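You operate a simulated robot arm through the tools that you are given. There is no shell and no other tool. Be economical: measure what you need, move in short steps, check, and stop when the job is done.

The job below is to be done with a simulated robot arm. You get a single attempt, and the scene is never put back.

TASK
Put the two dry glasses from the drainer in the middle drawer.
Fine: the wet one stays where it is; drawer shut.
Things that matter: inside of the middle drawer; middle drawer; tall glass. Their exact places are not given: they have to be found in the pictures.

It is judged by the outcome, as a careful person would: the job done as asked, and still so three seconds after it is handed in. It fails if anything else is knocked over, pushed out of place, dropped, spilled or broken.

THE ROBOT
A 7-joint arm with a two-finger parallel gripper on a trunk, on a base that drives. Base frame: it is fixed to the floor where the robot stands at the start and does not move with it; the origin is under the middle of the robot, x ahead of it, y to its left, z up. Lengths are in m, angles in degrees, forces in N, time in s.
With the tool pointing down near the work surface it reaches from about 0.18 to 0.7 m from the robot's upright axis, wherever it stands. Its first joint turns from -166.0 to 166.0 degrees. Places, roughly: inside of the middle drawer [0.8, 0, 0.5]; middle drawer [0.8, 0, 0.5]; tall glass (7x7x14 cm) [0.7, -0.8, 1]. Payload 3.43 kg.
The TCP is the grasp point between the finger pads, 0.034 m short of the fingertips. In the tool frame z runs along the fingers and y along their closing line. The gripper opens to 0.128 m. The fingers are 0.024 m wide and 0.012 m thick; the gripper's body (0.048 by 0.13 m) begins 0.096 m behind the TCP.
Orientation is told as [roll, pitch, yaw] about the base's x, y, z axes, in that order, counted from this pose: with the fingers straight down and closing along the base's y, the tool's x points along the base's -x, its y along +y and its z along -z.

THE INTERFACE
- The arm moves only by the tool send_rows. Its argument "commands" is a list of rows, each an object of numbers (a shift or turn left out is 0, a gripper value left out holds the last): "ax", "ay", "az": the turn, a rotation vector about the tool's x, y, z in units of 8 degrees (1.0 is 8 degrees); "x", "y", "z": the shift along the tool's x, y, z in units of 50 mm (1.0 is 50 mm); "claw": the opening, from 0 (shut) to 1 (fully open). In form: [{"ax": .., "ay": .., "az": .., "x": .., "y": .., "z": .., "claw": ..}, ...]. A call has 1 to 10 rows; each row shifts and turns the commanded pose from where the row before left it, along the tool's axes as they then stand. A call with a number of a shift or a turn outside -1 to 1 is refused whole. Each row takes 0.2 s and may step no farther than 0.05 m and 8.6 degrees from the row before; otherwise, or with a gripper value out of range, the whole call is refused. A pose out of reach is approached as far as the arm can. The call stops where the force on the tool passes 40 N (or 10 N more than at its start, if that is more) or the arm is blocked; 0.2 s more then pass. The fingers move at their own pace (about 0.108 m/s each) and stop on an object; they squeeze with about 21 N. The grip force told is the motor's: it shows also when the fingers shut on nothing. Time passes only in rows, and 0.2 s behind the last, so rows that do not move let the fingers close. The reply holds the time, the measured pose of the TCP, the force on the tool along the base axes, the opening and the grip force, in the units named above and with some noise, with the torque about the TCP (base axes, N m) and any sound that the robot's microphone picked up.
- Cameras (640 x 400 px; columns grow to the right, rows downward): "scene" is now at [-0.0169, 0.1014, 1.3599]; the picture's right is [-0.47, -0.88, 0.00], its down [-0.59, 0.32, -0.74] and it looks along [0.65, -0.35, -0.67] (base axes); focal length 237 px, centre (320, 200). "wrist" rides on the gripper at [0.076, -0.011, -0.16] in the tool frame; the picture's right is [0.15, 0.99, 0.00], its down [-0.88, 0.13, -0.46] and it looks along [-0.45, 0.07, 0.89] (tool axes); focal length 234 px, centre (320, 200).
- camera(camera): a new picture of that camera. No time passes.
- raise_lower(by): slides the trunk up (or, below 0, down) by that many m; the arm and the scene camera ride with it, the base frame stays. It gives what a move gives, with no picture.
- steer(legs): drives the robot by 1 to 6 legs, each [ahead, left, turn to the left] in m, m and degrees, along the robot's own axes; the way and the turn of a leg run together, so that a leg with both is an arc; at most 1.5 m and 180 degrees a leg. The arm and the cameras ride along, it lands a little off, and it stops where it bumps. It gives what a move gives.
- aim_head(pan, tilt): turns the head with the scene camera to pan (to the left, within 86 degrees either way) and tilt (down, from -29 to 69), counted from straight ahead of the robot. It gives what a move gives.
- measure_at(camera, pixels): there is no depth. For up to 12 entries [column, row, z] of the newest picture of that camera ("zoom" is the newest enlarged one), the place [x, y] in the base frame at which the ray of that pixel passes the height z, good to about 0.002 m. No time passes.
- close_up(camera, box): a new picture of the part [left, top, right, bottom] of that camera's present view, enlarged. No time passes.
- job_done(): hands the job in; it is judged then, once.

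Keep the steps short. Do not move on a guess: measure, check each grasp and each placing, and mend mistakes. In all there are 80 turns and 68 pictures (those below and enlarged ones count). Leave the gripper open and the arm clear of the work at the hand-in unless told otherwise, and finish with a single line.

The tools are called as a command line: name --argument value ..., lists and objects as JSON in quotes. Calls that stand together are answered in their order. send_rows: Moves the arm, as the interface text tells. Its arguments: {"type":"object","properties":{"commands":{"type":"array","items":{"type":"object","properties":{"ax":{"type":"number"},"ay":{"type":"number"},"az":{"type":"number"},"x":{"type":"number"},"y":{"type":"number"},"z":{"type":"number"},"claw":{"type":"number"}}}}},"required":["commands"]} The other tools are called the same way: raise_lower (by) slides the trunk up or down; steer (legs) drives the base; aim_head (pan, tilt) turns the head that bears the scene camera; camera (camera) takes a picture; measure_at (camera, pixels) gives the place at which the rays of pixels pass given heights; close_up (camera, box) takes an enlarged picture of a part of a camera's view; job_done () hands the job in.

At the start:

```text
time: 0.0
tool_pos: [0.4124, -0.1727, 1.159]
tcp_rot: [0.0, 0.0, 0.0]
ft_force: [-0.6, 0.2, 0.0]
moment: [0.0, 0.0, 0.0]
opening: 0.1277
finger_force: 0.1
trunk travel left (down, up): [-0.075, 0.249]
robot x, y, heading: [0.0031, -0.0042, -0.2]
head pan, tilt: [-28.3, 42.3]
```

scene: 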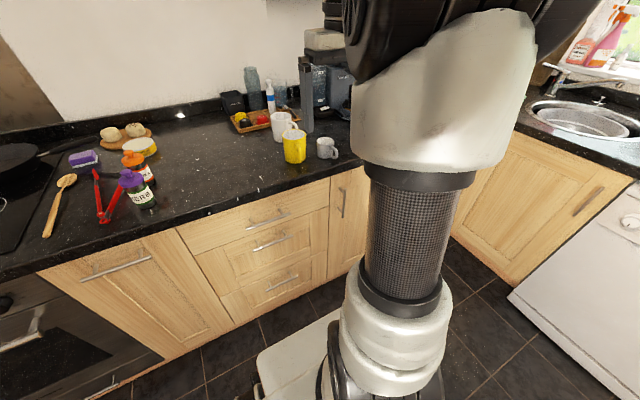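
wrist: 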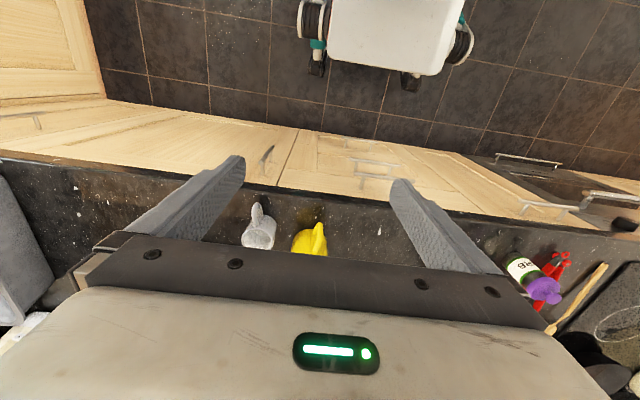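

The arm hides the part around the sink, where the drainer should be. I'll turn the head further right to look for it.

aim_head --pan -55 --tilt 30

camera --camera "scene"

```text
time: 0.9
tool_pos: [0.412, -0.1738, 1.1597]
tcp_rot: [0.1, 0.0, -0.1]
ft_force: [-0.5, 0.3, 0.2]
moment: [0.02, 0.02, 0.0]
opening: 0.1282
finger_force: 0.1
trunk travel left (down, up): [-0.075, 0.249]
robot x, y, heading: [0.0004, -0.0034, 0.0]
head pan, tilt: [-55.0, 30.0]
```

```text
65 pictures are left
```

scene: 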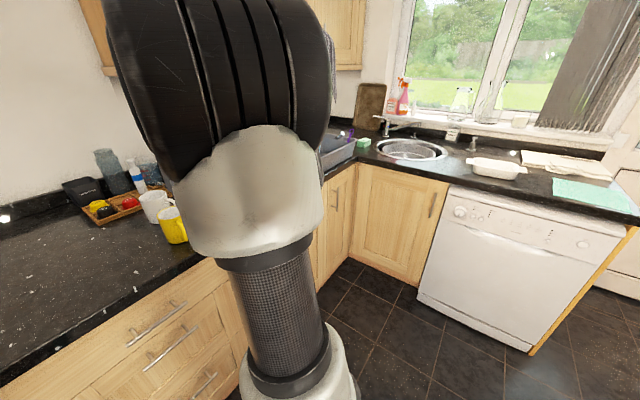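

The drainer is partly hidden behind the arm, near (340,150). I'll measure the counter edge and cabinets so I can plan how to drive.

measure_at --camera "scene" --pixels '[[100, 340, 0.9], [190, 265, 0.9], [345, 165, 0.9], [440, 180, 0.9], [600, 215, 0.9], [420, 295, 0.05], [340, 160, 1.0], [355, 140, 1.0], [530, 345, 0.0], [325, 310, 0]]'

```text
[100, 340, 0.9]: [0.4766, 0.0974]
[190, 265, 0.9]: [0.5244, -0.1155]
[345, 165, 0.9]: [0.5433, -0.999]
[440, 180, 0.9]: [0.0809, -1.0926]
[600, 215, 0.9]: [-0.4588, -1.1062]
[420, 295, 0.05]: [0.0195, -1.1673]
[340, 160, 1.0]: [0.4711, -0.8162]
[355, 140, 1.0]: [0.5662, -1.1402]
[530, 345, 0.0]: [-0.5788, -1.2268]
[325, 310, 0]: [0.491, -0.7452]
```

Counter front is at x≈0.53 and the right-hand counter at y≈-1.1. I'll drive 0.6 m to the right so the drainer is nearly straight ahead, then look there.

steer --legs '[[-0.05, 0, 0], [0, -0.6, 0]]'

aim_head --pan -5 --tilt 35

camera --camera "scene"

camera --camera "wrist"

```text
time: 7.7
tool_pos: [0.3611, -0.7779, 1.1592]
tcp_rot: [0.0, 0.1, -0.2]
ft_force: [0.4, -0.5, -0.1]
moment: [0.0, -0.01, 0.0]
opening: 0.1278
finger_force: 0.1
trunk travel left (down, up): [-0.075, 0.249]
robot x, y, heading: [-0.0501, -0.6025, -0.4]
head pan, tilt: [-55.0, 30.0]
```

```text
time: 8.9
tool_pos: [0.3611, -0.7767, 1.1592]
tcp_rot: [0.0, 0.0, -0.2]
ft_force: [0.2, 0.1, -0.3]
moment: [-0.04, 0.0, 0.01]
opening: 0.1279
finger_force: 0.0
trunk travel left (down, up): [-0.075, 0.249]
robot x, y, heading: [-0.049, -0.5998, -0.4]
head pan, tilt: [-5.0, 35.0]
```

```text
64 pictures are left
```

scene: 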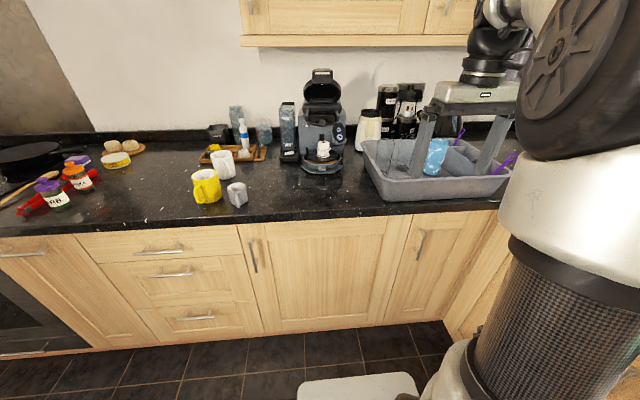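

```text
63 pictures are left
```

wrist: 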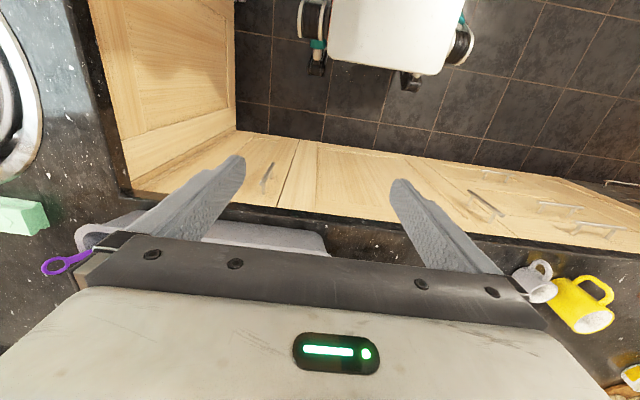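

The drainer shows at about (435,170) with a blue-tinted glass in it. I'll zoom in there and on the drawers.

close_up --camera "scene" --box '[345, 90, 525, 205]'

close_up --camera "scene" --box '[60, 100, 380, 300]'

```text
3.48 times, centred on (435, 148) of scene
```

zoom: 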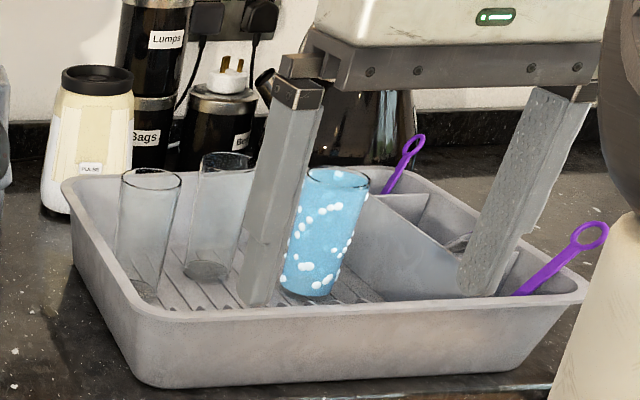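

```text
2.00 times, centred on (220, 200) of scene
```

zoom: 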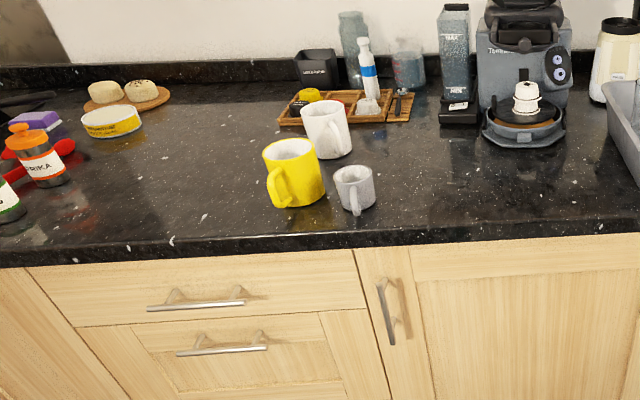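

The drainer holds three glasses. Two are clear and dry, at zoom (148,230) and (215,215), and a blue one covered in white drops, the wet one, is at (325,230). The drawer unit has three drawers. I'll measure the middle drawer's handle at several heights.

measure_at --camera "zoom" --pixels '[[178, 353, 0.5], [178, 353, 0.55], [178, 353, 0.6], [266, 347, 0.5], [266, 347, 0.55], [266, 347, 0.6], [147, 308, 0.7], [243, 302, 0.7], [147, 308, 0.75], [243, 302, 0.75], [200, 257, 0.9], [500, 245, 0.9]]'

measure_at --camera "scene" --pixels '[[200, 345, 0.1], [200, 345, 0.15]]'

```text
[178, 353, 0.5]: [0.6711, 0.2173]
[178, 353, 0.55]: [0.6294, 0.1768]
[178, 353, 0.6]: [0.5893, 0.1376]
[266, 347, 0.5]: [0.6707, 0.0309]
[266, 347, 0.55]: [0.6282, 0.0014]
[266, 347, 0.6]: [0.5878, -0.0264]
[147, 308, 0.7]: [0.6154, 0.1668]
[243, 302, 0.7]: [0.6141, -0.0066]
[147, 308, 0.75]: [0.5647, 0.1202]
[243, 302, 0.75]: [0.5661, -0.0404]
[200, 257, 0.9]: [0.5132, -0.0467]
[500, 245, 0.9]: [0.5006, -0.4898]
```

```text
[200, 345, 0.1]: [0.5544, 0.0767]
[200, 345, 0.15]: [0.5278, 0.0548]
```

By comparing two views, I put the middle handle at about x 0.52, y 0.0, z 0.69, as a horizontal bar. I'll drive back and left to stand in front of the drawers, with room to pull, then look.

steer --legs '[[-0.25, 0, 0], [0, 0.7, 0]]'

aim_head --pan 5 --tilt 45

camera --camera "scene"

```text
time: 17.4
tool_pos: [0.1151, -0.0844, 1.1589]
tcp_rot: [0.0, 0.0, -0.4]
ft_force: [0.7, 0.1, -0.1]
moment: [-0.01, -0.01, 0.02]
opening: 0.1282
finger_force: 0.1
trunk travel left (down, up): [-0.075, 0.249]
robot x, y, heading: [-0.2891, 0.0888, -0.4]
head pan, tilt: [-5.0, 35.0]
```

```text
time: 18.1
tool_pos: [0.1159, -0.0836, 1.1591]
tcp_rot: [0.0, 0.0, -0.4]
ft_force: [-0.5, 0.1, -0.4]
moment: [-0.03, 0.0, -0.02]
opening: 0.1281
finger_force: 0.1
trunk travel left (down, up): [-0.075, 0.249]
robot x, y, heading: [-0.2948, 0.0927, -0.4]
head pan, tilt: [5.0, 45.0]
```

```text
60 pictures are left
```

scene: 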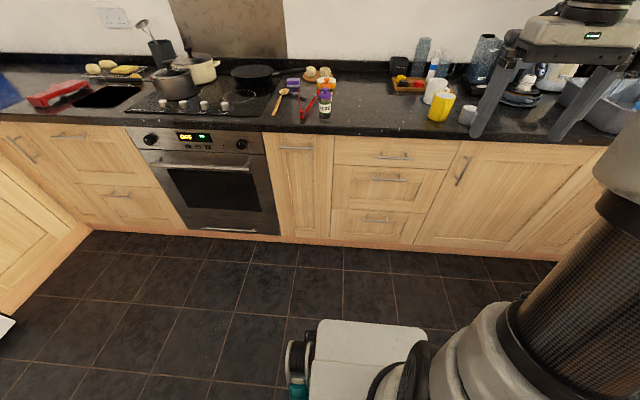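

Now the whole drawer unit shows: the top handle at (392,156), middle at (388,180) and bottom at (377,220). I'll zoom in and measure.

close_up --camera "scene" --box '[320, 120, 480, 250]'

measure_at --camera "scene" --pixels '[[370, 322, 0.2], [370, 322, 0.3], [377, 248, 0.0], [377, 240, 0.1], [388, 180, 0.65], [388, 180, 0.7], [388, 180, 0.6], [335, 162, 0.75], [450, 172, 0.75]]'

```text
3.08 times, centred on (400, 185) of scene
```

zoom: 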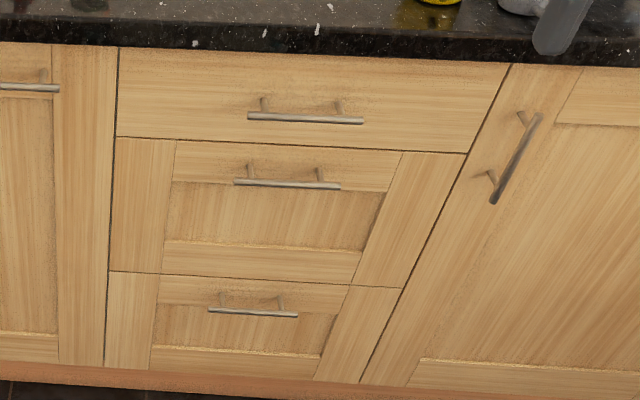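

```text
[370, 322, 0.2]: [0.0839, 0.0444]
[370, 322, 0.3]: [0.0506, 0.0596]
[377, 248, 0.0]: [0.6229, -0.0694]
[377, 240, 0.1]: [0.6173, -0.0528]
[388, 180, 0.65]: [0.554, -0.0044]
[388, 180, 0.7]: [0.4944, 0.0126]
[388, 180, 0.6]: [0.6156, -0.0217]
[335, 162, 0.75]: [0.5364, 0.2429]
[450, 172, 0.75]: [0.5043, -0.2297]
```

measure_at --camera "zoom" --pixels '[[235, 182, 0.65], [340, 187, 0.65], [235, 182, 0.67], [340, 187, 0.67], [250, 168, 0.66], [320, 172, 0.66], [290, 144, 0.7], [260, 276, 0.45], [260, 276, 0.5], [112, 205, 0.6], [435, 220, 0.6], [290, 55, 0.85]]'

```text
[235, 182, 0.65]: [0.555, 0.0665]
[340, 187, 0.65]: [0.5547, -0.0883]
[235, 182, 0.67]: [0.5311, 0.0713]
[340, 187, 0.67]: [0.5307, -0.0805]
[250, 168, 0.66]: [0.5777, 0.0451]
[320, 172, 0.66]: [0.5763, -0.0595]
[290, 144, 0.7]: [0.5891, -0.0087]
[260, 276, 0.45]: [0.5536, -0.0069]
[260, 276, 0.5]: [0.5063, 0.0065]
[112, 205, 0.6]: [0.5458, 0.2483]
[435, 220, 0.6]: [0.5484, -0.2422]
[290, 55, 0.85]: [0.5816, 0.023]
```

The middle handle bar is at x≈0.545, z≈0.657, from y -0.085 to 0.068, with the drawer front at x≈0.58. Next I'll turn the gripper from pointing down to pointing ahead while easing forward and down, short of the counter edge.

send_rows --commands '[{"ay": -1, "x": -0.27, "z": 0.64}, {"ay": -1, "x": -0.18, "z": 0.68}, {"ay": -1, "x": -0.085, "z": 0.695}, {"ay": -1, "x": 0.013, "z": 0.7}, {"ay": -1, "x": 0.11, "z": 0.69}, {"ay": -1, "x": 0.205, "z": 0.67}, {"ay": -1, "x": 0.296, "z": 0.634}, {"ay": -1, "x": 0.38, "z": 0.587}, {"ay": -1, "x": 0.46, "z": 0.528}, {"ay": -1, "x": 0.53, "z": 0.46}]'

```text
time: 20.3
tool_pos: [0.2514, -0.0873, 0.8383]
tcp_rot: [-1.0, -80.1, 0.3]
ft_force: [-0.2, 0.2, 0.6]
moment: [-0.01, 0.09, -0.03]
opening: 0.1281
finger_force: 0.0
trunk travel left (down, up): [-0.075, 0.249]
robot x, y, heading: [-0.2973, 0.0913, -0.2]
head pan, tilt: [5.0, 45.0]
```

send_rows --commands '[{"ay": -1}, {"ay": -0.25}, {"az": 1}, {"az": 1}, {"az": 1}, {"az": 1}, {"az": 1}, {"az": 1}, {"az": 1}, {"az": 1}]'

send_rows --commands '[{"az": 1}, {"az": 1}, {"az": 1}, {"az": 0.25, "claw": 0.5}, {}]'

camera --camera "wrist"

```text
time: 22.5
tool_pos: [0.2512, -0.0842, 0.8369]
tcp_rot: [90.0, -25.9, -90.3]
ft_force: [0.6, -0.7, 0.3]
moment: [-0.02, -0.05, -0.01]
opening: 0.128
finger_force: 0.1
trunk travel left (down, up): [-0.075, 0.249]
robot x, y, heading: [-0.2946, 0.0933, -0.3]
head pan, tilt: [5.0, 45.0]
```

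```text
time: 23.7
tool_pos: [0.2526, -0.0853, 0.8359]
tcp_rot: [90.1, 0.1, -90.4]
ft_force: [-0.2, -0.2, -0.1]
moment: [-0.02, -0.01, -0.02]
opening: 0.064
finger_force: 0.0
trunk travel left (down, up): [-0.075, 0.249]
robot x, y, heading: [-0.2937, 0.0916, -0.8]
head pan, tilt: [5.0, 45.0]
```

```text
58 pictures are left
```

wrist: 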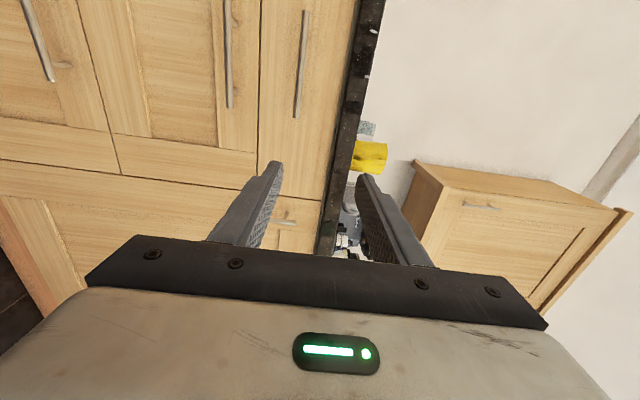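

The gripper now points ahead, with its closing line vertical. I'll move left 7.5 cm and down 18 cm to the handle's height, then check.

send_rows --commands '[{"x": 0.375, "y": -0.895}, {"x": 0.375, "y": -0.895}, {"x": 0.375, "y": -0.895}, {"x": 0.375, "y": -0.895}, {}]'

camera --camera "wrist"

camera --camera "scene"

```text
time: 24.9
tool_pos: [0.2546, -0.0093, 0.6571]
tcp_rot: [90.0, 0.0, -90.4]
ft_force: [-1.1, 0.7, -0.2]
moment: [-0.01, -0.02, 0.01]
opening: 0.0639
finger_force: 0.1
trunk travel left (down, up): [-0.075, 0.249]
robot x, y, heading: [-0.2948, 0.0952, -0.2]
head pan, tilt: [5.0, 45.0]
```

```text
57 pictures are left
```

wrist: 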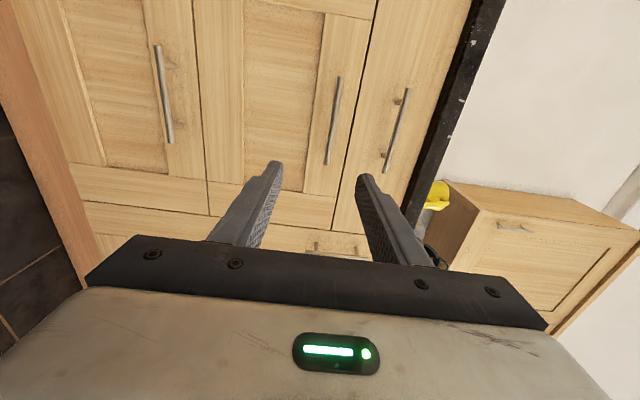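

```text
56 pictures are left
```

scene: 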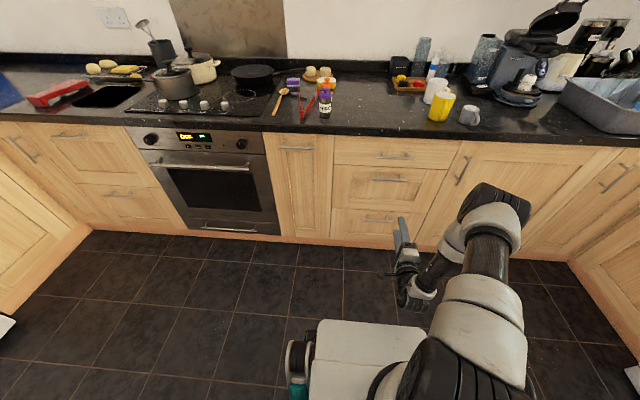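

In the wrist picture the middle handle is at (340,78)–(326,165). I'll cross-check its height with the wrist camera's rays.

measure_at --camera "wrist" --pixels '[[340, 78, 0.66], [340, 78, 0.67], [340, 78, 0.68], [326, 165, 0.66], [326, 165, 0.67], [326, 165, 0.68], [333, 120, 0.68]]'

close_up --camera "wrist" --box '[200, 40, 440, 200]'

```text
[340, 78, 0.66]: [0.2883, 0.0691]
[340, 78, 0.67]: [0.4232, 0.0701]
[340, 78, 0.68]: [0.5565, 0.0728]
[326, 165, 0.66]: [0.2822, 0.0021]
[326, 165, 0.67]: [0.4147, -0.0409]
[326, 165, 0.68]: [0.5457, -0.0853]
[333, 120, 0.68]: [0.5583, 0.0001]
```

```text
2.50 times, centred on (320, 120) of wrist
```

zoom: 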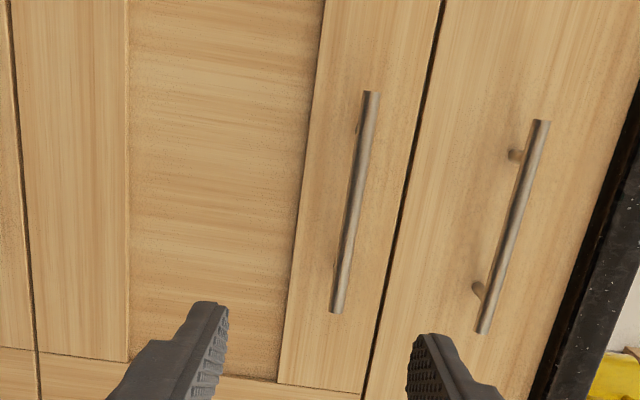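

Both cameras agree best on a bar at x≈0.522, z≈0.677. I'll go up 2 cm and forward to x≈0.45, then look again.

send_rows --commands '[{"y": 0.4, "z": 0.98}, {"z": 0.98}, {"z": 0.98}, {"z": 0.98}, {}]'

camera --camera "wrist"

measure_at --camera "wrist" --pixels '[[320, 100, 0.68], [320, 100, 0.685]]'

```text
refused: row 1 steps farther than a row can; nothing moved
```

```text
54 pictures are left
```

wrist: 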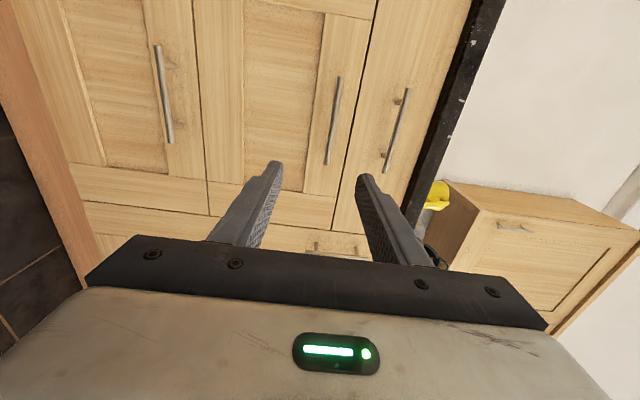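

```text
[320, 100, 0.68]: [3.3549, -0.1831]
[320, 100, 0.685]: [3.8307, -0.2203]
```

That row was too long a step, so nothing moved. I'll split it up.

send_rows --commands '[{"y": 0.4}, {"z": 0.95}, {"z": 0.95}, {"z": 0.95}, {"z": 0.95}, {}]'

camera --camera "wrist"

```text
time: 26.3
tool_pos: [0.442, -0.0111, 0.6774]
tcp_rot: [90.0, 0.0, -90.6]
ft_force: [-0.6, 1.0, 0.6]
moment: [-0.02, 0.01, 0.01]
opening: 0.0643
finger_force: 0.1
trunk travel left (down, up): [-0.075, 0.249]
robot x, y, heading: [-0.2952, 0.0941, -0.3]
head pan, tilt: [5.0, 45.0]
```

```text
53 pictures are left
```

wrist: 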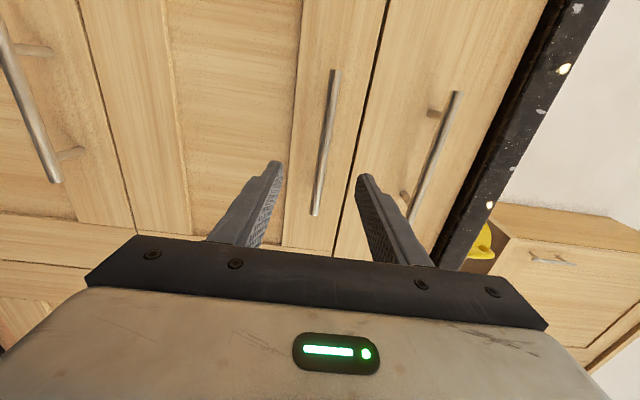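

The bar lies midway between the fingers. I'll go forward 7 cm and close on it.

send_rows --commands '[{"z": 0.5}, {"z": 0.5}, {"z": 0.4}, {"claw": 0}, {"claw": 0}, {"claw": 0}]'

camera --camera "wrist"

```text
time: 27.7
tool_pos: [0.5119, -0.0125, 0.6789]
tcp_rot: [90.2, 0.0, -90.4]
ft_force: [-0.1, 0.5, 6.6]
moment: [0.76, -0.07, 0.25]
opening: 0.0113
finger_force: 45.2
trunk travel left (down, up): [-0.075, 0.249]
robot x, y, heading: [-0.2924, 0.0921, -0.3]
head pan, tilt: [5.0, 45.0]
```

```text
52 pictures are left
```

wrist: 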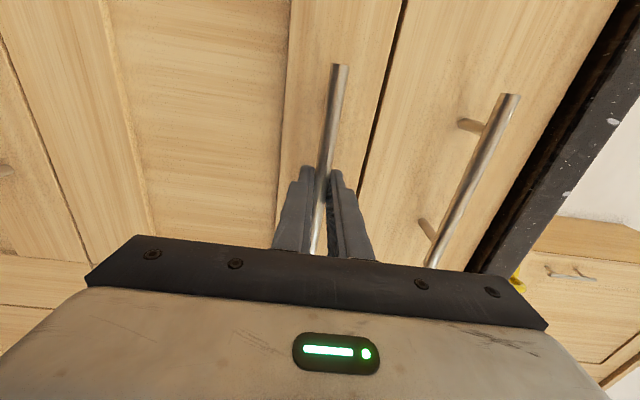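

The bar is gripped, with the opening at 11 mm. Now I'll pull straight back 30 cm.

send_rows --commands '[{"z": -0.3}, {"z": -0.6}, {"z": -0.6}, {"z": -0.6}, {"z": -0.6}, {"z": -0.6}, {"z": -0.6}, {"z": -0.6}, {"z": -0.6}, {"z": -0.3}]'

camera --camera "scene"

```text
time: 29.9
tool_pos: [0.2422, -0.0125, 0.6794]
tcp_rot: [90.2, -0.1, -90.6]
ft_force: [-0.5, -13.1, 22.4]
moment: [1.03, -0.15, 0.1]
opening: 0.0115
finger_force: 45.5
trunk travel left (down, up): [-0.075, 0.249]
robot x, y, heading: [-0.295, 0.0904, -0.6]
head pan, tilt: [5.0, 45.0]
```

```text
51 pictures are left
```

scene: 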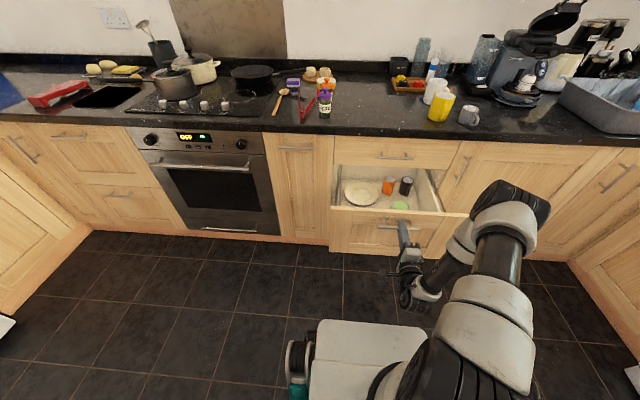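

The drawer is open 27 cm and already holds a plate, two jars and something green. I'll zoom in on the inside.

close_up --camera "scene" --box '[320, 150, 480, 250]'

measure_at --camera "zoom" --pixels '[[45, 222, 0.68], [475, 255, 0.68], [180, 165, 0.48], [285, 168, 0.48], [345, 172, 0.48], [320, 220, 0.48], [320, 220, 0.46], [240, 235, 0.48], [420, 190, 0.48], [100, 170, 0.48], [440, 250, 0.68], [230, 225, 0.48]]'

```text
4.00 times, centred on (400, 200) of scene
```

zoom: 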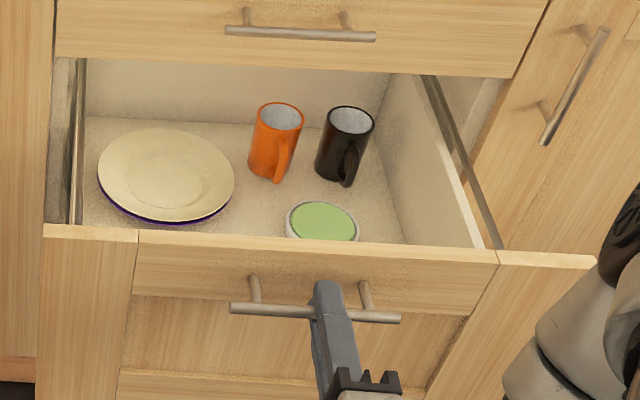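

```text
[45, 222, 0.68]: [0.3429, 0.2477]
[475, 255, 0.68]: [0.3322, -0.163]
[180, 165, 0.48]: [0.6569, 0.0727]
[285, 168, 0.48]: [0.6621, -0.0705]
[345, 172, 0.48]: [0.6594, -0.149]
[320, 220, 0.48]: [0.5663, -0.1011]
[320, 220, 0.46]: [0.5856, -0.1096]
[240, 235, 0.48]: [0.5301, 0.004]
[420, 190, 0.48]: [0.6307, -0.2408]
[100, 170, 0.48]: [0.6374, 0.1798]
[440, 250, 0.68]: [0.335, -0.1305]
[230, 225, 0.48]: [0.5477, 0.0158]
```

There seems to be free room in the front strip of the drawer, which is hidden from here. I'll pull about 8 cm more for better access, watching the force.

send_rows --commands '[{"z": -0.4}, {"z": -0.4}, {"z": -0.4}, {"z": -0.4}, {}]'

close_up --camera "scene" --box '[320, 150, 480, 250]'

```text
time: 31.1
tool_pos: [0.1611, -0.011, 0.678]
tcp_rot: [90.3, 0.0, -90.7]
ft_force: [-0.7, -22.9, 21.5]
moment: [1.03, -0.18, -0.02]
opening: 0.0115
finger_force: 45.0
trunk travel left (down, up): [-0.075, 0.249]
robot x, y, heading: [-0.2936, 0.0896, -0.7]
head pan, tilt: [5.0, 45.0]
```

```text
4.00 times, centred on (400, 200) of scene
```

zoom: 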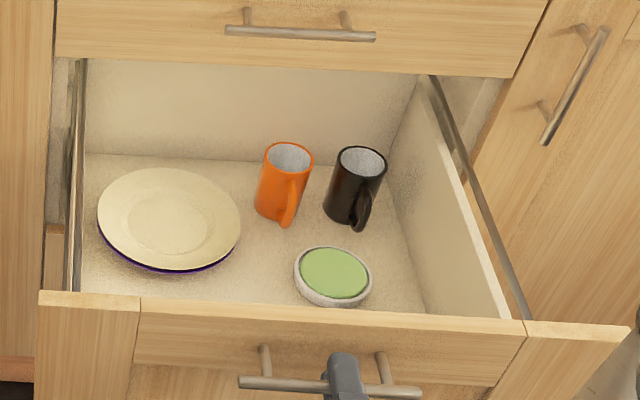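

The drawer is open 35 cm with its contents steady. I'll release the handle, back off and raise the arm to look into the drawer from above.

send_rows --commands '[{"claw": 0.5}, {"claw": 0.5}, {"z": -0.8}, {"z": -0.8}, {"y": 0.9}, {"y": 0.9}, {"y": 0.9}, {"y": 0.9}, {"y": 0.9}, {"y": 0.9}]'

send_rows --commands '[{"y": 0.9}, {"y": 0.9}, {"y": 0.9, "az": -1}, {"y": 0.5, "az": -1}, {"az": -1}, {"az": -1}, {"az": -1}, {"az": -1}, {"az": -1}, {"az": -1}]'

send_rows --commands '[{"az": -1}, {"az": -1}, {"az": -1}, {"az": -0.25}, {"ay": 1}, {"ay": 1}, {"ay": 1}, {"ay": 1}, {"ay": 1}, {"ay": 1}]'

camera --camera "scene"

```text
time: 33.3
tool_pos: [0.1416, -0.0679, 0.8662]
tcp_rot: [90.0, 0.1, -90.5]
ft_force: [0.4, -0.6, 0.0]
moment: [-0.01, -0.04, 0.04]
opening: 0.064
finger_force: 0.0
out of reach, approached as far as the arm can: row 7, 8, 9, 10
trunk travel left (down, up): [-0.075, 0.249]
robot x, y, heading: [-0.2969, 0.094, -0.7]
head pan, tilt: [5.0, 45.0]
```

```text
time: 35.5
tool_pos: [0.1745, -0.0944, 1.013]
tcp_rot: [90.1, -64.1, -90.4]
ft_force: [-0.6, -0.8, 0.6]
moment: [0.03, 0.01, 0.0]
opening: 0.0641
finger_force: 0.1
out of reach, approached as far as the arm can: row 1, 2, 3, 4
trunk travel left (down, up): [-0.075, 0.249]
robot x, y, heading: [-0.2982, 0.0918, -0.5]
head pan, tilt: [5.0, 45.0]
```

```text
time: 37.7
tool_pos: [0.1746, -0.0955, 1.0141]
tcp_rot: [-0.1, -42.1, -0.4]
ft_force: [-0.1, -0.1, 0.2]
moment: [0.02, 0.02, 0.0]
opening: 0.0639
finger_force: 0.0
trunk travel left (down, up): [-0.075, 0.249]
robot x, y, heading: [-0.299, 0.0949, -0.1]
head pan, tilt: [5.0, 45.0]
```

```text
48 pictures are left
```

scene: 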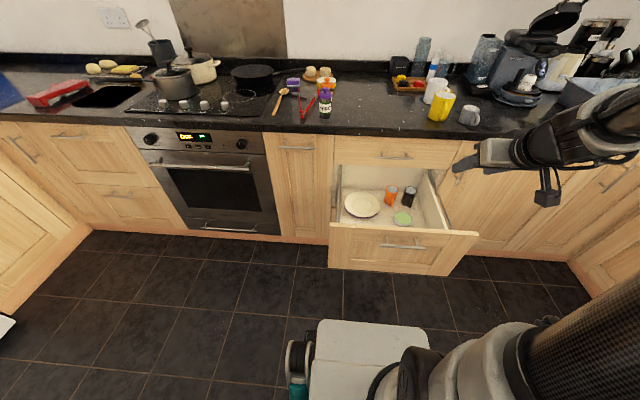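

The drawer stays open. I'll finish turning the gripper down and look into the drawer with the wrist camera.

send_rows --commands '[{"ay": 1}, {"ay": 1}, {"ay": 1}, {"ay": 1}, {"ay": 1}, {"ay": 0.26, "claw": 1}, {"z": -0.9}, {"z": -0.9}, {"z": -0.9}]'

camera --camera "wrist"

```text
time: 39.7
tool_pos: [0.174, -0.0948, 1.1487]
tcp_rot: [0.0, 0.1, -0.5]
ft_force: [0.0, 0.3, 0.5]
moment: [0.0, 0.0, -0.02]
opening: 0.128
finger_force: 0.2
trunk travel left (down, up): [-0.075, 0.249]
robot x, y, heading: [-0.2946, 0.0956, -0.4]
head pan, tilt: [5.0, 45.0]
```

```text
47 pictures are left
```

wrist: 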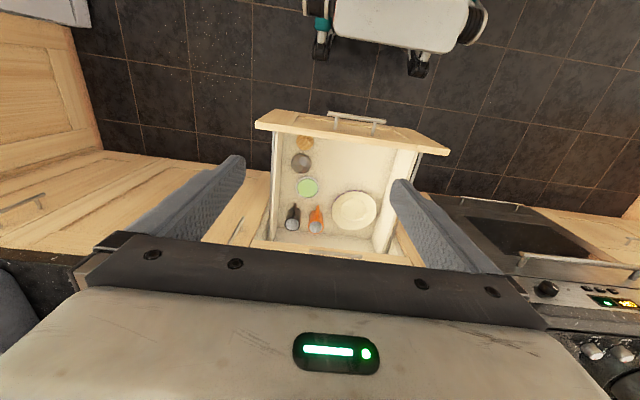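

There are two more items near the front right of the drawer, at (303,143) and (301,161). I'll zoom in and measure.

close_up --camera "wrist" --box '[240, 100, 460, 260]'

measure_at --camera "wrist" --pixels '[[303, 144, 0.5], [301, 162, 0.5], [308, 188, 0.5], [354, 210, 0.5], [275, 136, 0.68], [420, 150, 0.68], [340, 150, 0.48], [375, 165, 0.48], [345, 133, 0.68], [335, 180, 0.48]]'

```text
2.50 times, centred on (350, 180) of wrist
```

zoom: 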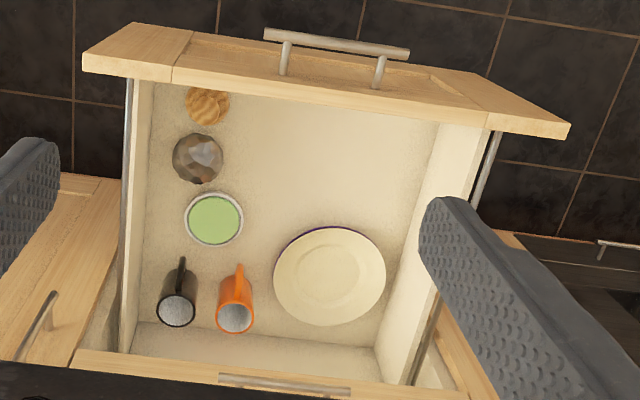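

```text
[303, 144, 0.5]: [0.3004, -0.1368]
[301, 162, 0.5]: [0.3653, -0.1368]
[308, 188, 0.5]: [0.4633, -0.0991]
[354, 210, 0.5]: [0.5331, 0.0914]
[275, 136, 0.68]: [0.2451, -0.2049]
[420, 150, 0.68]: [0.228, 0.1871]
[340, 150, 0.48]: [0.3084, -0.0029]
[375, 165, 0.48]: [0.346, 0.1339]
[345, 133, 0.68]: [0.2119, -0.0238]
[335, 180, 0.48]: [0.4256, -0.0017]
```

The front-left area of the drawer (x 0.28–0.42, y -0.03–0.16) is free. To get the floor height I'll take the green bowl and the right mug from both cameras.

close_up --camera "scene" --box '[320, 170, 480, 270]'

measure_at --camera "wrist" --pixels '[[308, 188, 0.45], [308, 188, 0.48], [308, 188, 0.51], [354, 210, 0.45], [354, 210, 0.48], [354, 210, 0.51]]'

```text
4.00 times, centred on (400, 220) of scene
```

zoom: 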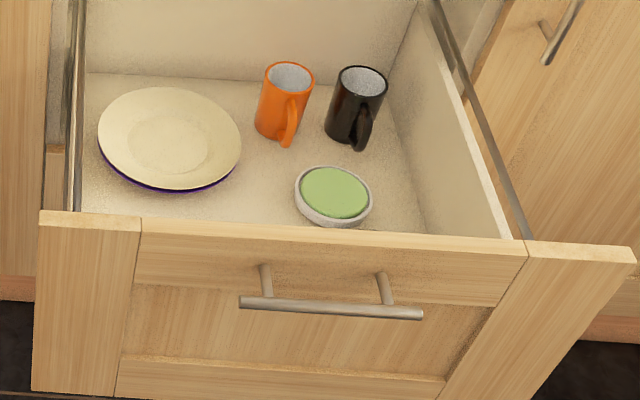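

```text
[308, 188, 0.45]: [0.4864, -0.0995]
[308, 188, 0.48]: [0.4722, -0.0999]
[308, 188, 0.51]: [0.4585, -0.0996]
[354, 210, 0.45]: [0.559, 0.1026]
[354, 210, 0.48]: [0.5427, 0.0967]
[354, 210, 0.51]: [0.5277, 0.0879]
```

measure_at --camera "zoom" --pixels '[[333, 193, 0.45], [333, 193, 0.5], [333, 193, 0.55], [168, 140, 0.45], [168, 140, 0.5], [168, 140, 0.55], [330, 238, 0.66], [330, 238, 0.68]]'

```text
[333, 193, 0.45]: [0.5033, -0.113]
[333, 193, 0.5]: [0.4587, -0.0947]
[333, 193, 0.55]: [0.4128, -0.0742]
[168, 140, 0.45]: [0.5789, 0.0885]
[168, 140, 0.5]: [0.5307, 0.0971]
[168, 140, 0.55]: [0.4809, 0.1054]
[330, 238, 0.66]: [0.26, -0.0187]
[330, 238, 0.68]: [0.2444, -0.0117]
```

The drawer floor comes out near z 0.47, and I'll confirm it by contact later. Now I'll raise the trunk for clearance and drive over to the drainer.

raise_lower --by 0.1

steer --legs '[[0, -0.75, 0], [0.3, 0, 0]]'

aim_head --pan 0 --tilt 40

camera --camera "scene"

camera --camera "wrist"

```text
time: 41.1
tool_pos: [0.176, -0.0953, 1.2474]
tcp_rot: [0.0, 0.1, -0.4]
ft_force: [-0.2, 0.6, -0.2]
moment: [0.0, -0.03, 0.0]
opening: 0.1278
finger_force: 0.2
trunk travel left (down, up): [-0.175, 0.149]
robot x, y, heading: [-0.2934, 0.0944, -0.3]
head pan, tilt: [5.0, 45.0]
```

```text
time: 50.4
tool_pos: [0.4715, -0.8464, 1.2493]
tcp_rot: [0.0, 0.1, -0.3]
ft_force: [0.3, 0.3, 0.1]
moment: [0.0, -0.01, 0.03]
opening: 0.1279
finger_force: 0.0
trunk travel left (down, up): [-0.175, 0.149]
robot x, y, heading: [-0.0024, -0.6623, -0.2]
head pan, tilt: [5.0, 45.0]
```

```text
time: 51.0
tool_pos: [0.4718, -0.8467, 1.2484]
tcp_rot: [0.0, 0.2, -0.3]
ft_force: [-0.2, 0.1, 0.7]
moment: [0.02, 0.01, 0.02]
opening: 0.1279
finger_force: 0.1
trunk travel left (down, up): [-0.175, 0.149]
robot x, y, heading: [-0.0011, -0.6605, -0.4]
head pan, tilt: [0.0, 40.0]
```

```text
44 pictures are left
```

scene: 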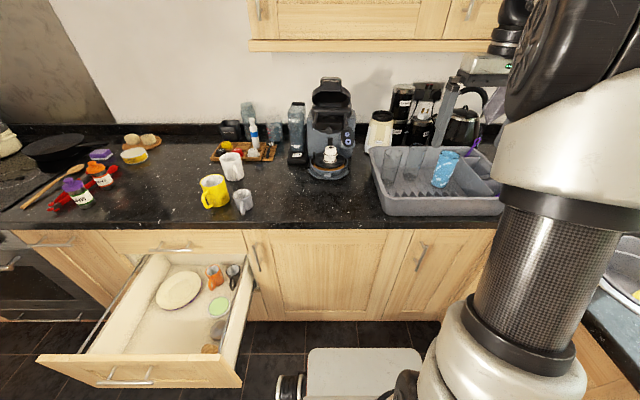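

```text
43 pictures are left
```

wrist: 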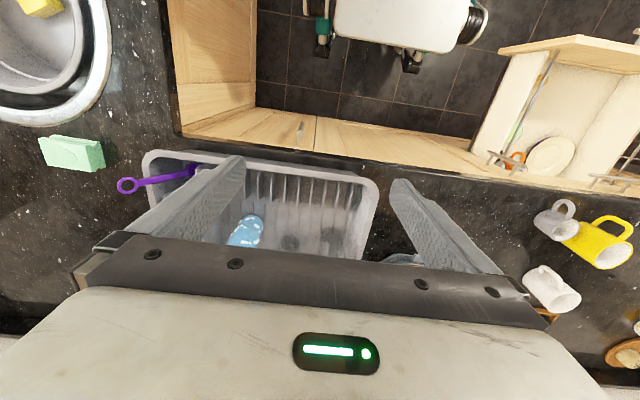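

I see the blue drop-covered glass at (445,170), with the clear glasses left of it. I'll zoom in for detail.

close_up --camera "scene" --box '[360, 125, 510, 220]'

close_up --camera "wrist" --box '[120, 130, 440, 270]'

```text
4.21 times, centred on (435, 172) of scene
```

zoom: 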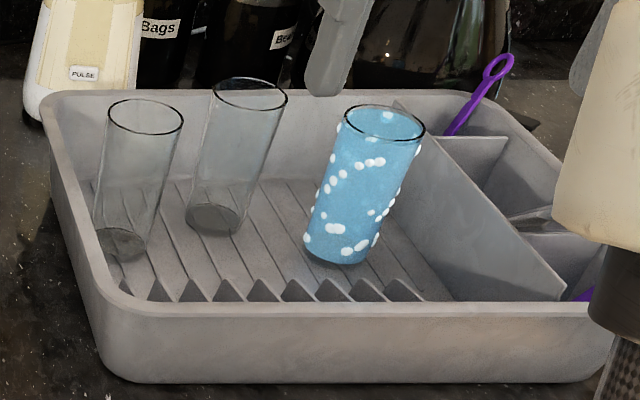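

```text
2.00 times, centred on (280, 200) of wrist
```

zoom: 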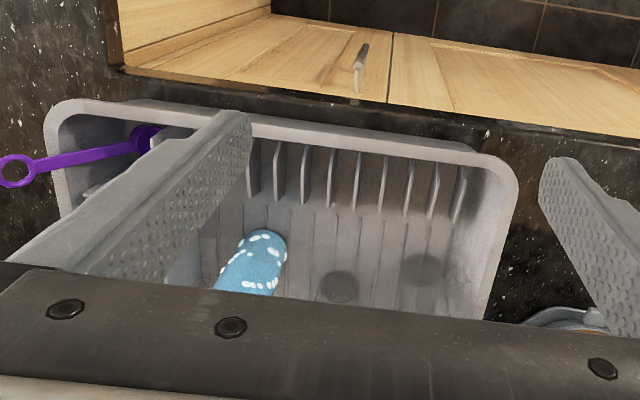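

measure_at --camera "scene" --pixels '[[393.7, 152.5, 1.04], [388, 183.2, 0.9], [388, 183.2, 0.92], [418.4, 147.1, 1.04], [409.8, 177.3, 0.9], [409.8, 177.3, 0.92], [450.2, 153.7, 1.04], [439.3, 185.6, 0.9], [439.3, 185.6, 0.92], [445, 215, 0.88], [393.7, 152.5, 1.06], [418.4, 147.1, 1.06]]'

measure_at --camera "wrist" --pixels '[[332.5, 235, 0.88], [332.5, 235, 0.9], [332.5, 235, 0.92], [290, 243.5, 0.88], [290, 243.5, 0.9], [290, 243.5, 0.92]]'

```text
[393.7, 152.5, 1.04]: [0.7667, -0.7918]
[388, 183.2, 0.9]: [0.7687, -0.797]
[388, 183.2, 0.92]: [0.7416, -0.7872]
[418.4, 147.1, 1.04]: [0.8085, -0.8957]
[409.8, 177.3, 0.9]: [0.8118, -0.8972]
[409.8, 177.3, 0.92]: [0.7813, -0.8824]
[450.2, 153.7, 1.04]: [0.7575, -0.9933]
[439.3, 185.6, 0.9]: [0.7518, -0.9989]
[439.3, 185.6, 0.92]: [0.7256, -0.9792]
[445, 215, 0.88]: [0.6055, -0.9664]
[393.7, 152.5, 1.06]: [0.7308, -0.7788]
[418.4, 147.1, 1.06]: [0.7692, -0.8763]
```

```text
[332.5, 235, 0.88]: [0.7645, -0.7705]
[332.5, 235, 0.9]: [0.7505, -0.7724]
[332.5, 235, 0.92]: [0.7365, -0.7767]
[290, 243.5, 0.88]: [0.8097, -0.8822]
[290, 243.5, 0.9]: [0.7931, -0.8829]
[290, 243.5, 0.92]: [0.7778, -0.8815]
```

Both cameras agree: glass bases are at z≈0.92 and tops at about 1.06. The left clear glass is at (0.737,-0.780) and the middle clear one at (0.776,-0.879), with the wet one at about (0.725,-0.975). I'll drive 13 cm closer for reach, then turn the gripper so it closes along x, away from the neighbouring glasses.

steer --legs '[[0.13, 0, 0]]'

send_rows --commands '[{"az": 1}, {"az": 1}, {"az": 1}, {"az": 1}, {"az": 1}, {"az": 1}, {"az": 1}, {"az": 1}, {"az": 1}, {"az": 1}]'

send_rows --commands '[{"az": 1}, {"az": 0.25, "claw": 0.8}, {}]'

camera --camera "scene"

camera --camera "wrist"

```text
time: 52.3
tool_pos: [0.6002, -0.8485, 1.2481]
tcp_rot: [0.0, 0.2, -0.3]
ft_force: [-0.5, -0.2, 0.0]
moment: [0.02, -0.03, 0.02]
opening: 0.128
finger_force: 0.2
trunk travel left (down, up): [-0.175, 0.149]
robot x, y, heading: [0.1246, -0.6629, -0.5]
head pan, tilt: [0.0, 40.0]
```

```text
time: 54.5
tool_pos: [0.6004, -0.8481, 1.248]
tcp_rot: [0.0, 0.0, -80.5]
ft_force: [-0.6, 0.1, 0.7]
moment: [0.0, 0.0, 0.01]
opening: 0.1282
finger_force: 0.1
trunk travel left (down, up): [-0.175, 0.149]
robot x, y, heading: [0.1288, -0.6642, -0.3]
head pan, tilt: [0.0, 40.0]
```

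```text
time: 55.3
tool_pos: [0.5994, -0.8485, 1.2486]
tcp_rot: [0.0, 0.0, -90.4]
ft_force: [-0.3, 0.3, -0.5]
moment: [-0.03, -0.03, 0.05]
opening: 0.1021
finger_force: 0.1
trunk travel left (down, up): [-0.175, 0.149]
robot x, y, heading: [0.1271, -0.6603, -0.3]
head pan, tilt: [0.0, 40.0]
```

```text
40 pictures are left
```

scene: 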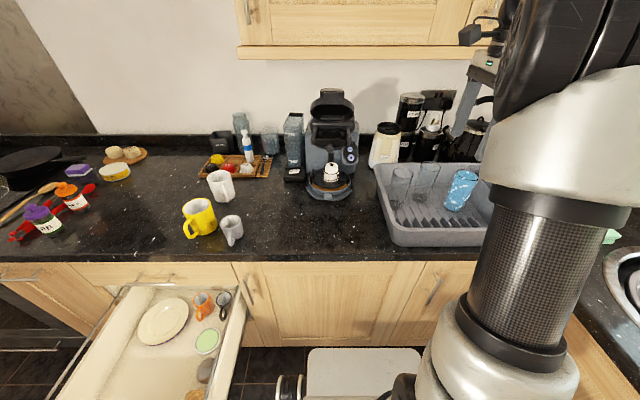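

```text
39 pictures are left
```

wrist: 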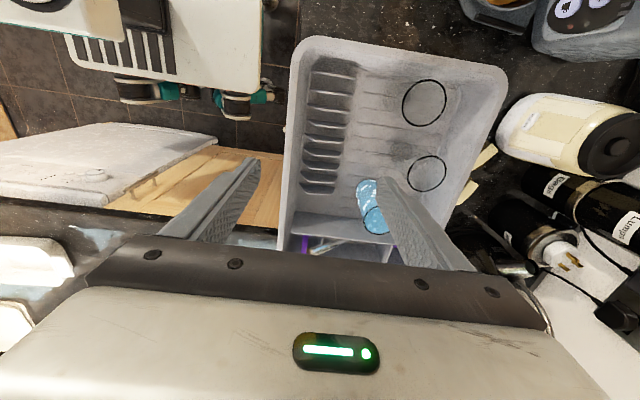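

The wrist camera sees both clear rims, at (424,103) and (427,174). I'll measure them.

measure_at --camera "wrist" --pixels '[[424, 103, 1.06], [427, 174, 1.06], [424, 103, 1.05], [427, 174, 1.05], [402, 103, 1.06], [447, 103, 1.06], [372, 212, 0.925], [373, 190, 1.06], [500, 90, 1.0], [290, 100, 1.0]]'

close_up --camera "wrist" --box '[280, 40, 520, 240]'

```text
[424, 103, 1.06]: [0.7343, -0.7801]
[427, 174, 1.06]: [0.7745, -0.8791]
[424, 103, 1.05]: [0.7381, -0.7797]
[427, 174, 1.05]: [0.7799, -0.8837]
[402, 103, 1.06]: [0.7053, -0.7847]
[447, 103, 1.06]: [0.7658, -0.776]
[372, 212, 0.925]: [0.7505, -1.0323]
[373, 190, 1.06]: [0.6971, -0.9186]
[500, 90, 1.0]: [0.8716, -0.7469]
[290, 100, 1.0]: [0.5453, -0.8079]
```

```text
2.00 times, centred on (400, 140) of wrist
```

zoom: 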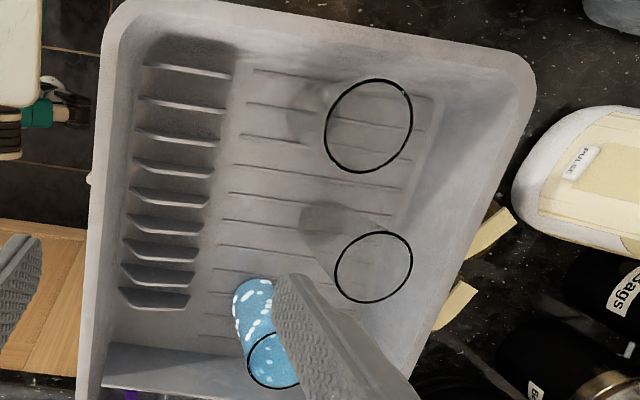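

The glass positions are confirmed: g1 at (0.736,-0.780) and g2 at (0.776,-0.880). I'll move above g1, staying high, and check.

send_rows --commands '[{"x": 0.3425, "y": 0.68}, {"x": 0.3425, "y": 0.68}, {"x": 0.3425, "y": 0.68}, {"x": 0.3425, "y": 0.68}, {"z": 0.9}, {"z": 0.9}, {}]'

camera --camera "wrist"

camera --camera "scene"

```text
time: 56.9
tool_pos: [0.7366, -0.779, 1.1574]
tcp_rot: [-0.1, 0.0, -90.3]
ft_force: [-0.7, -0.6, -0.3]
moment: [-0.02, 0.02, -0.01]
opening: 0.1022
finger_force: 0.0
trunk travel left (down, up): [-0.175, 0.149]
robot x, y, heading: [0.1303, -0.6634, -0.0]
head pan, tilt: [0.0, 40.0]
```

```text
37 pictures are left
```

wrist: 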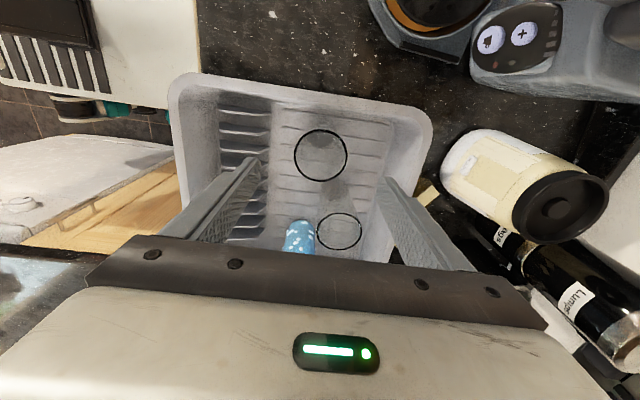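

```text
36 pictures are left
```

scene: 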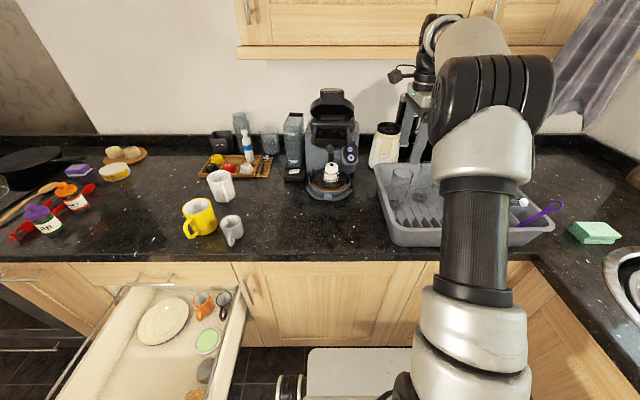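

measure_at --camera "wrist" --pixels '[[320.5, 155, 1.06], [339, 231, 1.06], [294, 155, 1.06], [347, 155, 1.06]]'

```text
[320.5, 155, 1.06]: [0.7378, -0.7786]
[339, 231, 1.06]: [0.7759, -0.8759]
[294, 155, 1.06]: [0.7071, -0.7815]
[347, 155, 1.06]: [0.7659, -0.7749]
```

The gripper is centred over g1 at (0.737,-0.779). I'll lower 14 cm, then close.

send_rows --commands '[{"z": 0.7}, {"z": 0.7}, {"z": 0.7}, {"z": 0.7}, {}, {"claw": 0.35}, {"claw": 0.35}, {"claw": 0.35}]'

camera --camera "wrist"

```text
time: 58.7
tool_pos: [0.7367, -0.7805, 1.0176]
tcp_rot: [-0.1, -0.1, -90.3]
ft_force: [0.3, -0.3, 0.9]
moment: [-0.01, -0.01, -0.01]
opening: 0.0613
finger_force: 20.9
trunk travel left (down, up): [-0.175, 0.149]
robot x, y, heading: [0.128, -0.6593, -0.3]
head pan, tilt: [0.0, 40.0]
```

```text
35 pictures are left
```

wrist: 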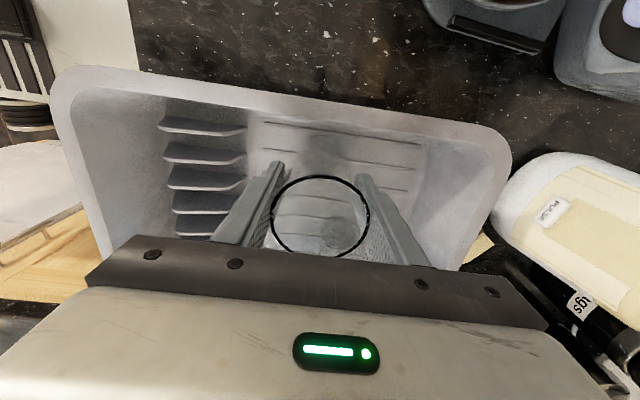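

g1 is held, at 61 mm and 21 N. I'll lift it 20 cm and check.

send_rows --commands '[{"z": -0.5, "claw": 0.3}, {"z": -0.7}, {"z": -0.7}, {"z": -0.7}, {"z": -0.7}, {"z": -0.7}, {}]'

camera --camera "scene"

close_up --camera "scene" --box '[360, 80, 520, 260]'

```text
time: 60.3
tool_pos: [0.7346, -0.7815, 1.2182]
tcp_rot: [-0.1, 0.1, -90.3]
ft_force: [0.2, -0.1, -2.6]
moment: [-0.03, 0.02, -0.02]
opening: 0.0611
finger_force: 20.8
trunk travel left (down, up): [-0.175, 0.149]
robot x, y, heading: [0.1301, -0.6598, -0.6]
head pan, tilt: [0.0, 40.0]
```

```text
34 pictures are left
```

scene: 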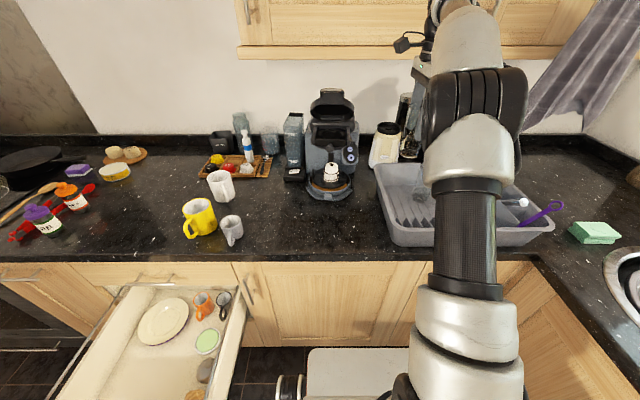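

```text
2.22 times, centred on (440, 170) of scene
```

zoom: 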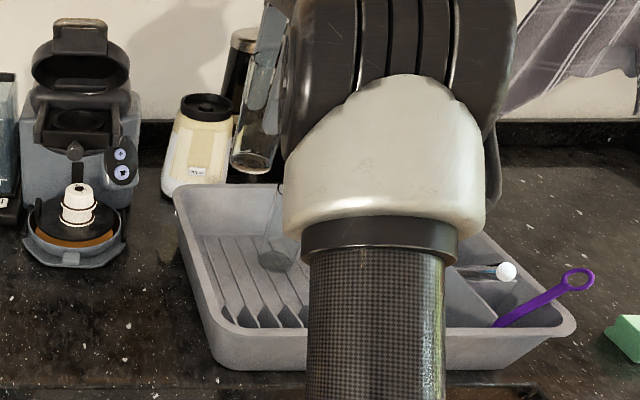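

g1 hangs from the gripper, 2.6 N, clear of the drainer. I'll back away 38 cm, then drive left to stand in front of the drawer.

steer --legs '[[-0.38, 0, 0], [0, 0.72, 0]]'

camera --camera "scene"

camera --camera "wrist"

```text
time: 69.7
tool_pos: [0.3564, -0.0492, 1.2173]
tcp_rot: [-0.1, 0.0, -89.7]
ft_force: [0.0, 0.0, -2.2]
moment: [-0.01, -0.02, 0.0]
opening: 0.0612
finger_force: 21.8
trunk travel left (down, up): [-0.175, 0.149]
robot x, y, heading: [-0.2497, 0.0616, 0.3]
head pan, tilt: [0.0, 40.0]
```

```text
32 pictures are left
```

scene: 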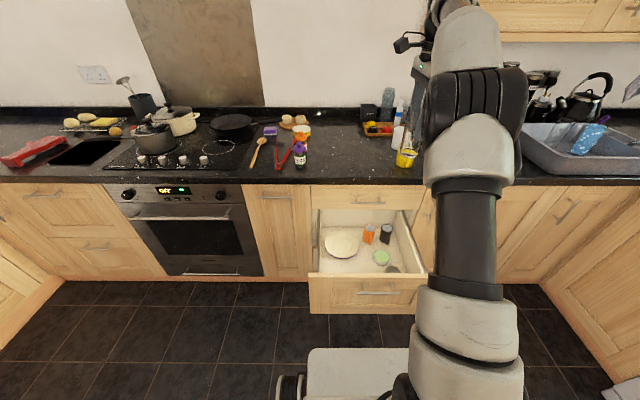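

```text
31 pictures are left
```

wrist: 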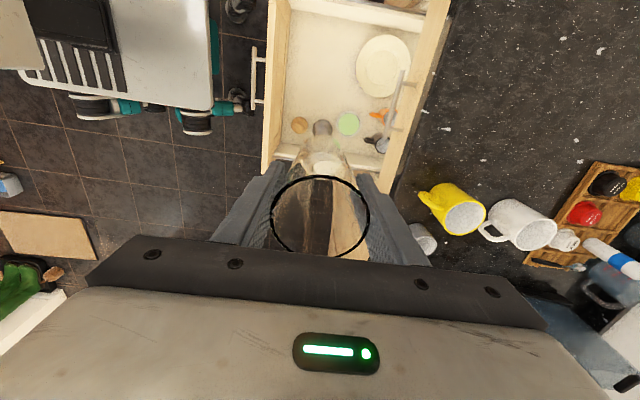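

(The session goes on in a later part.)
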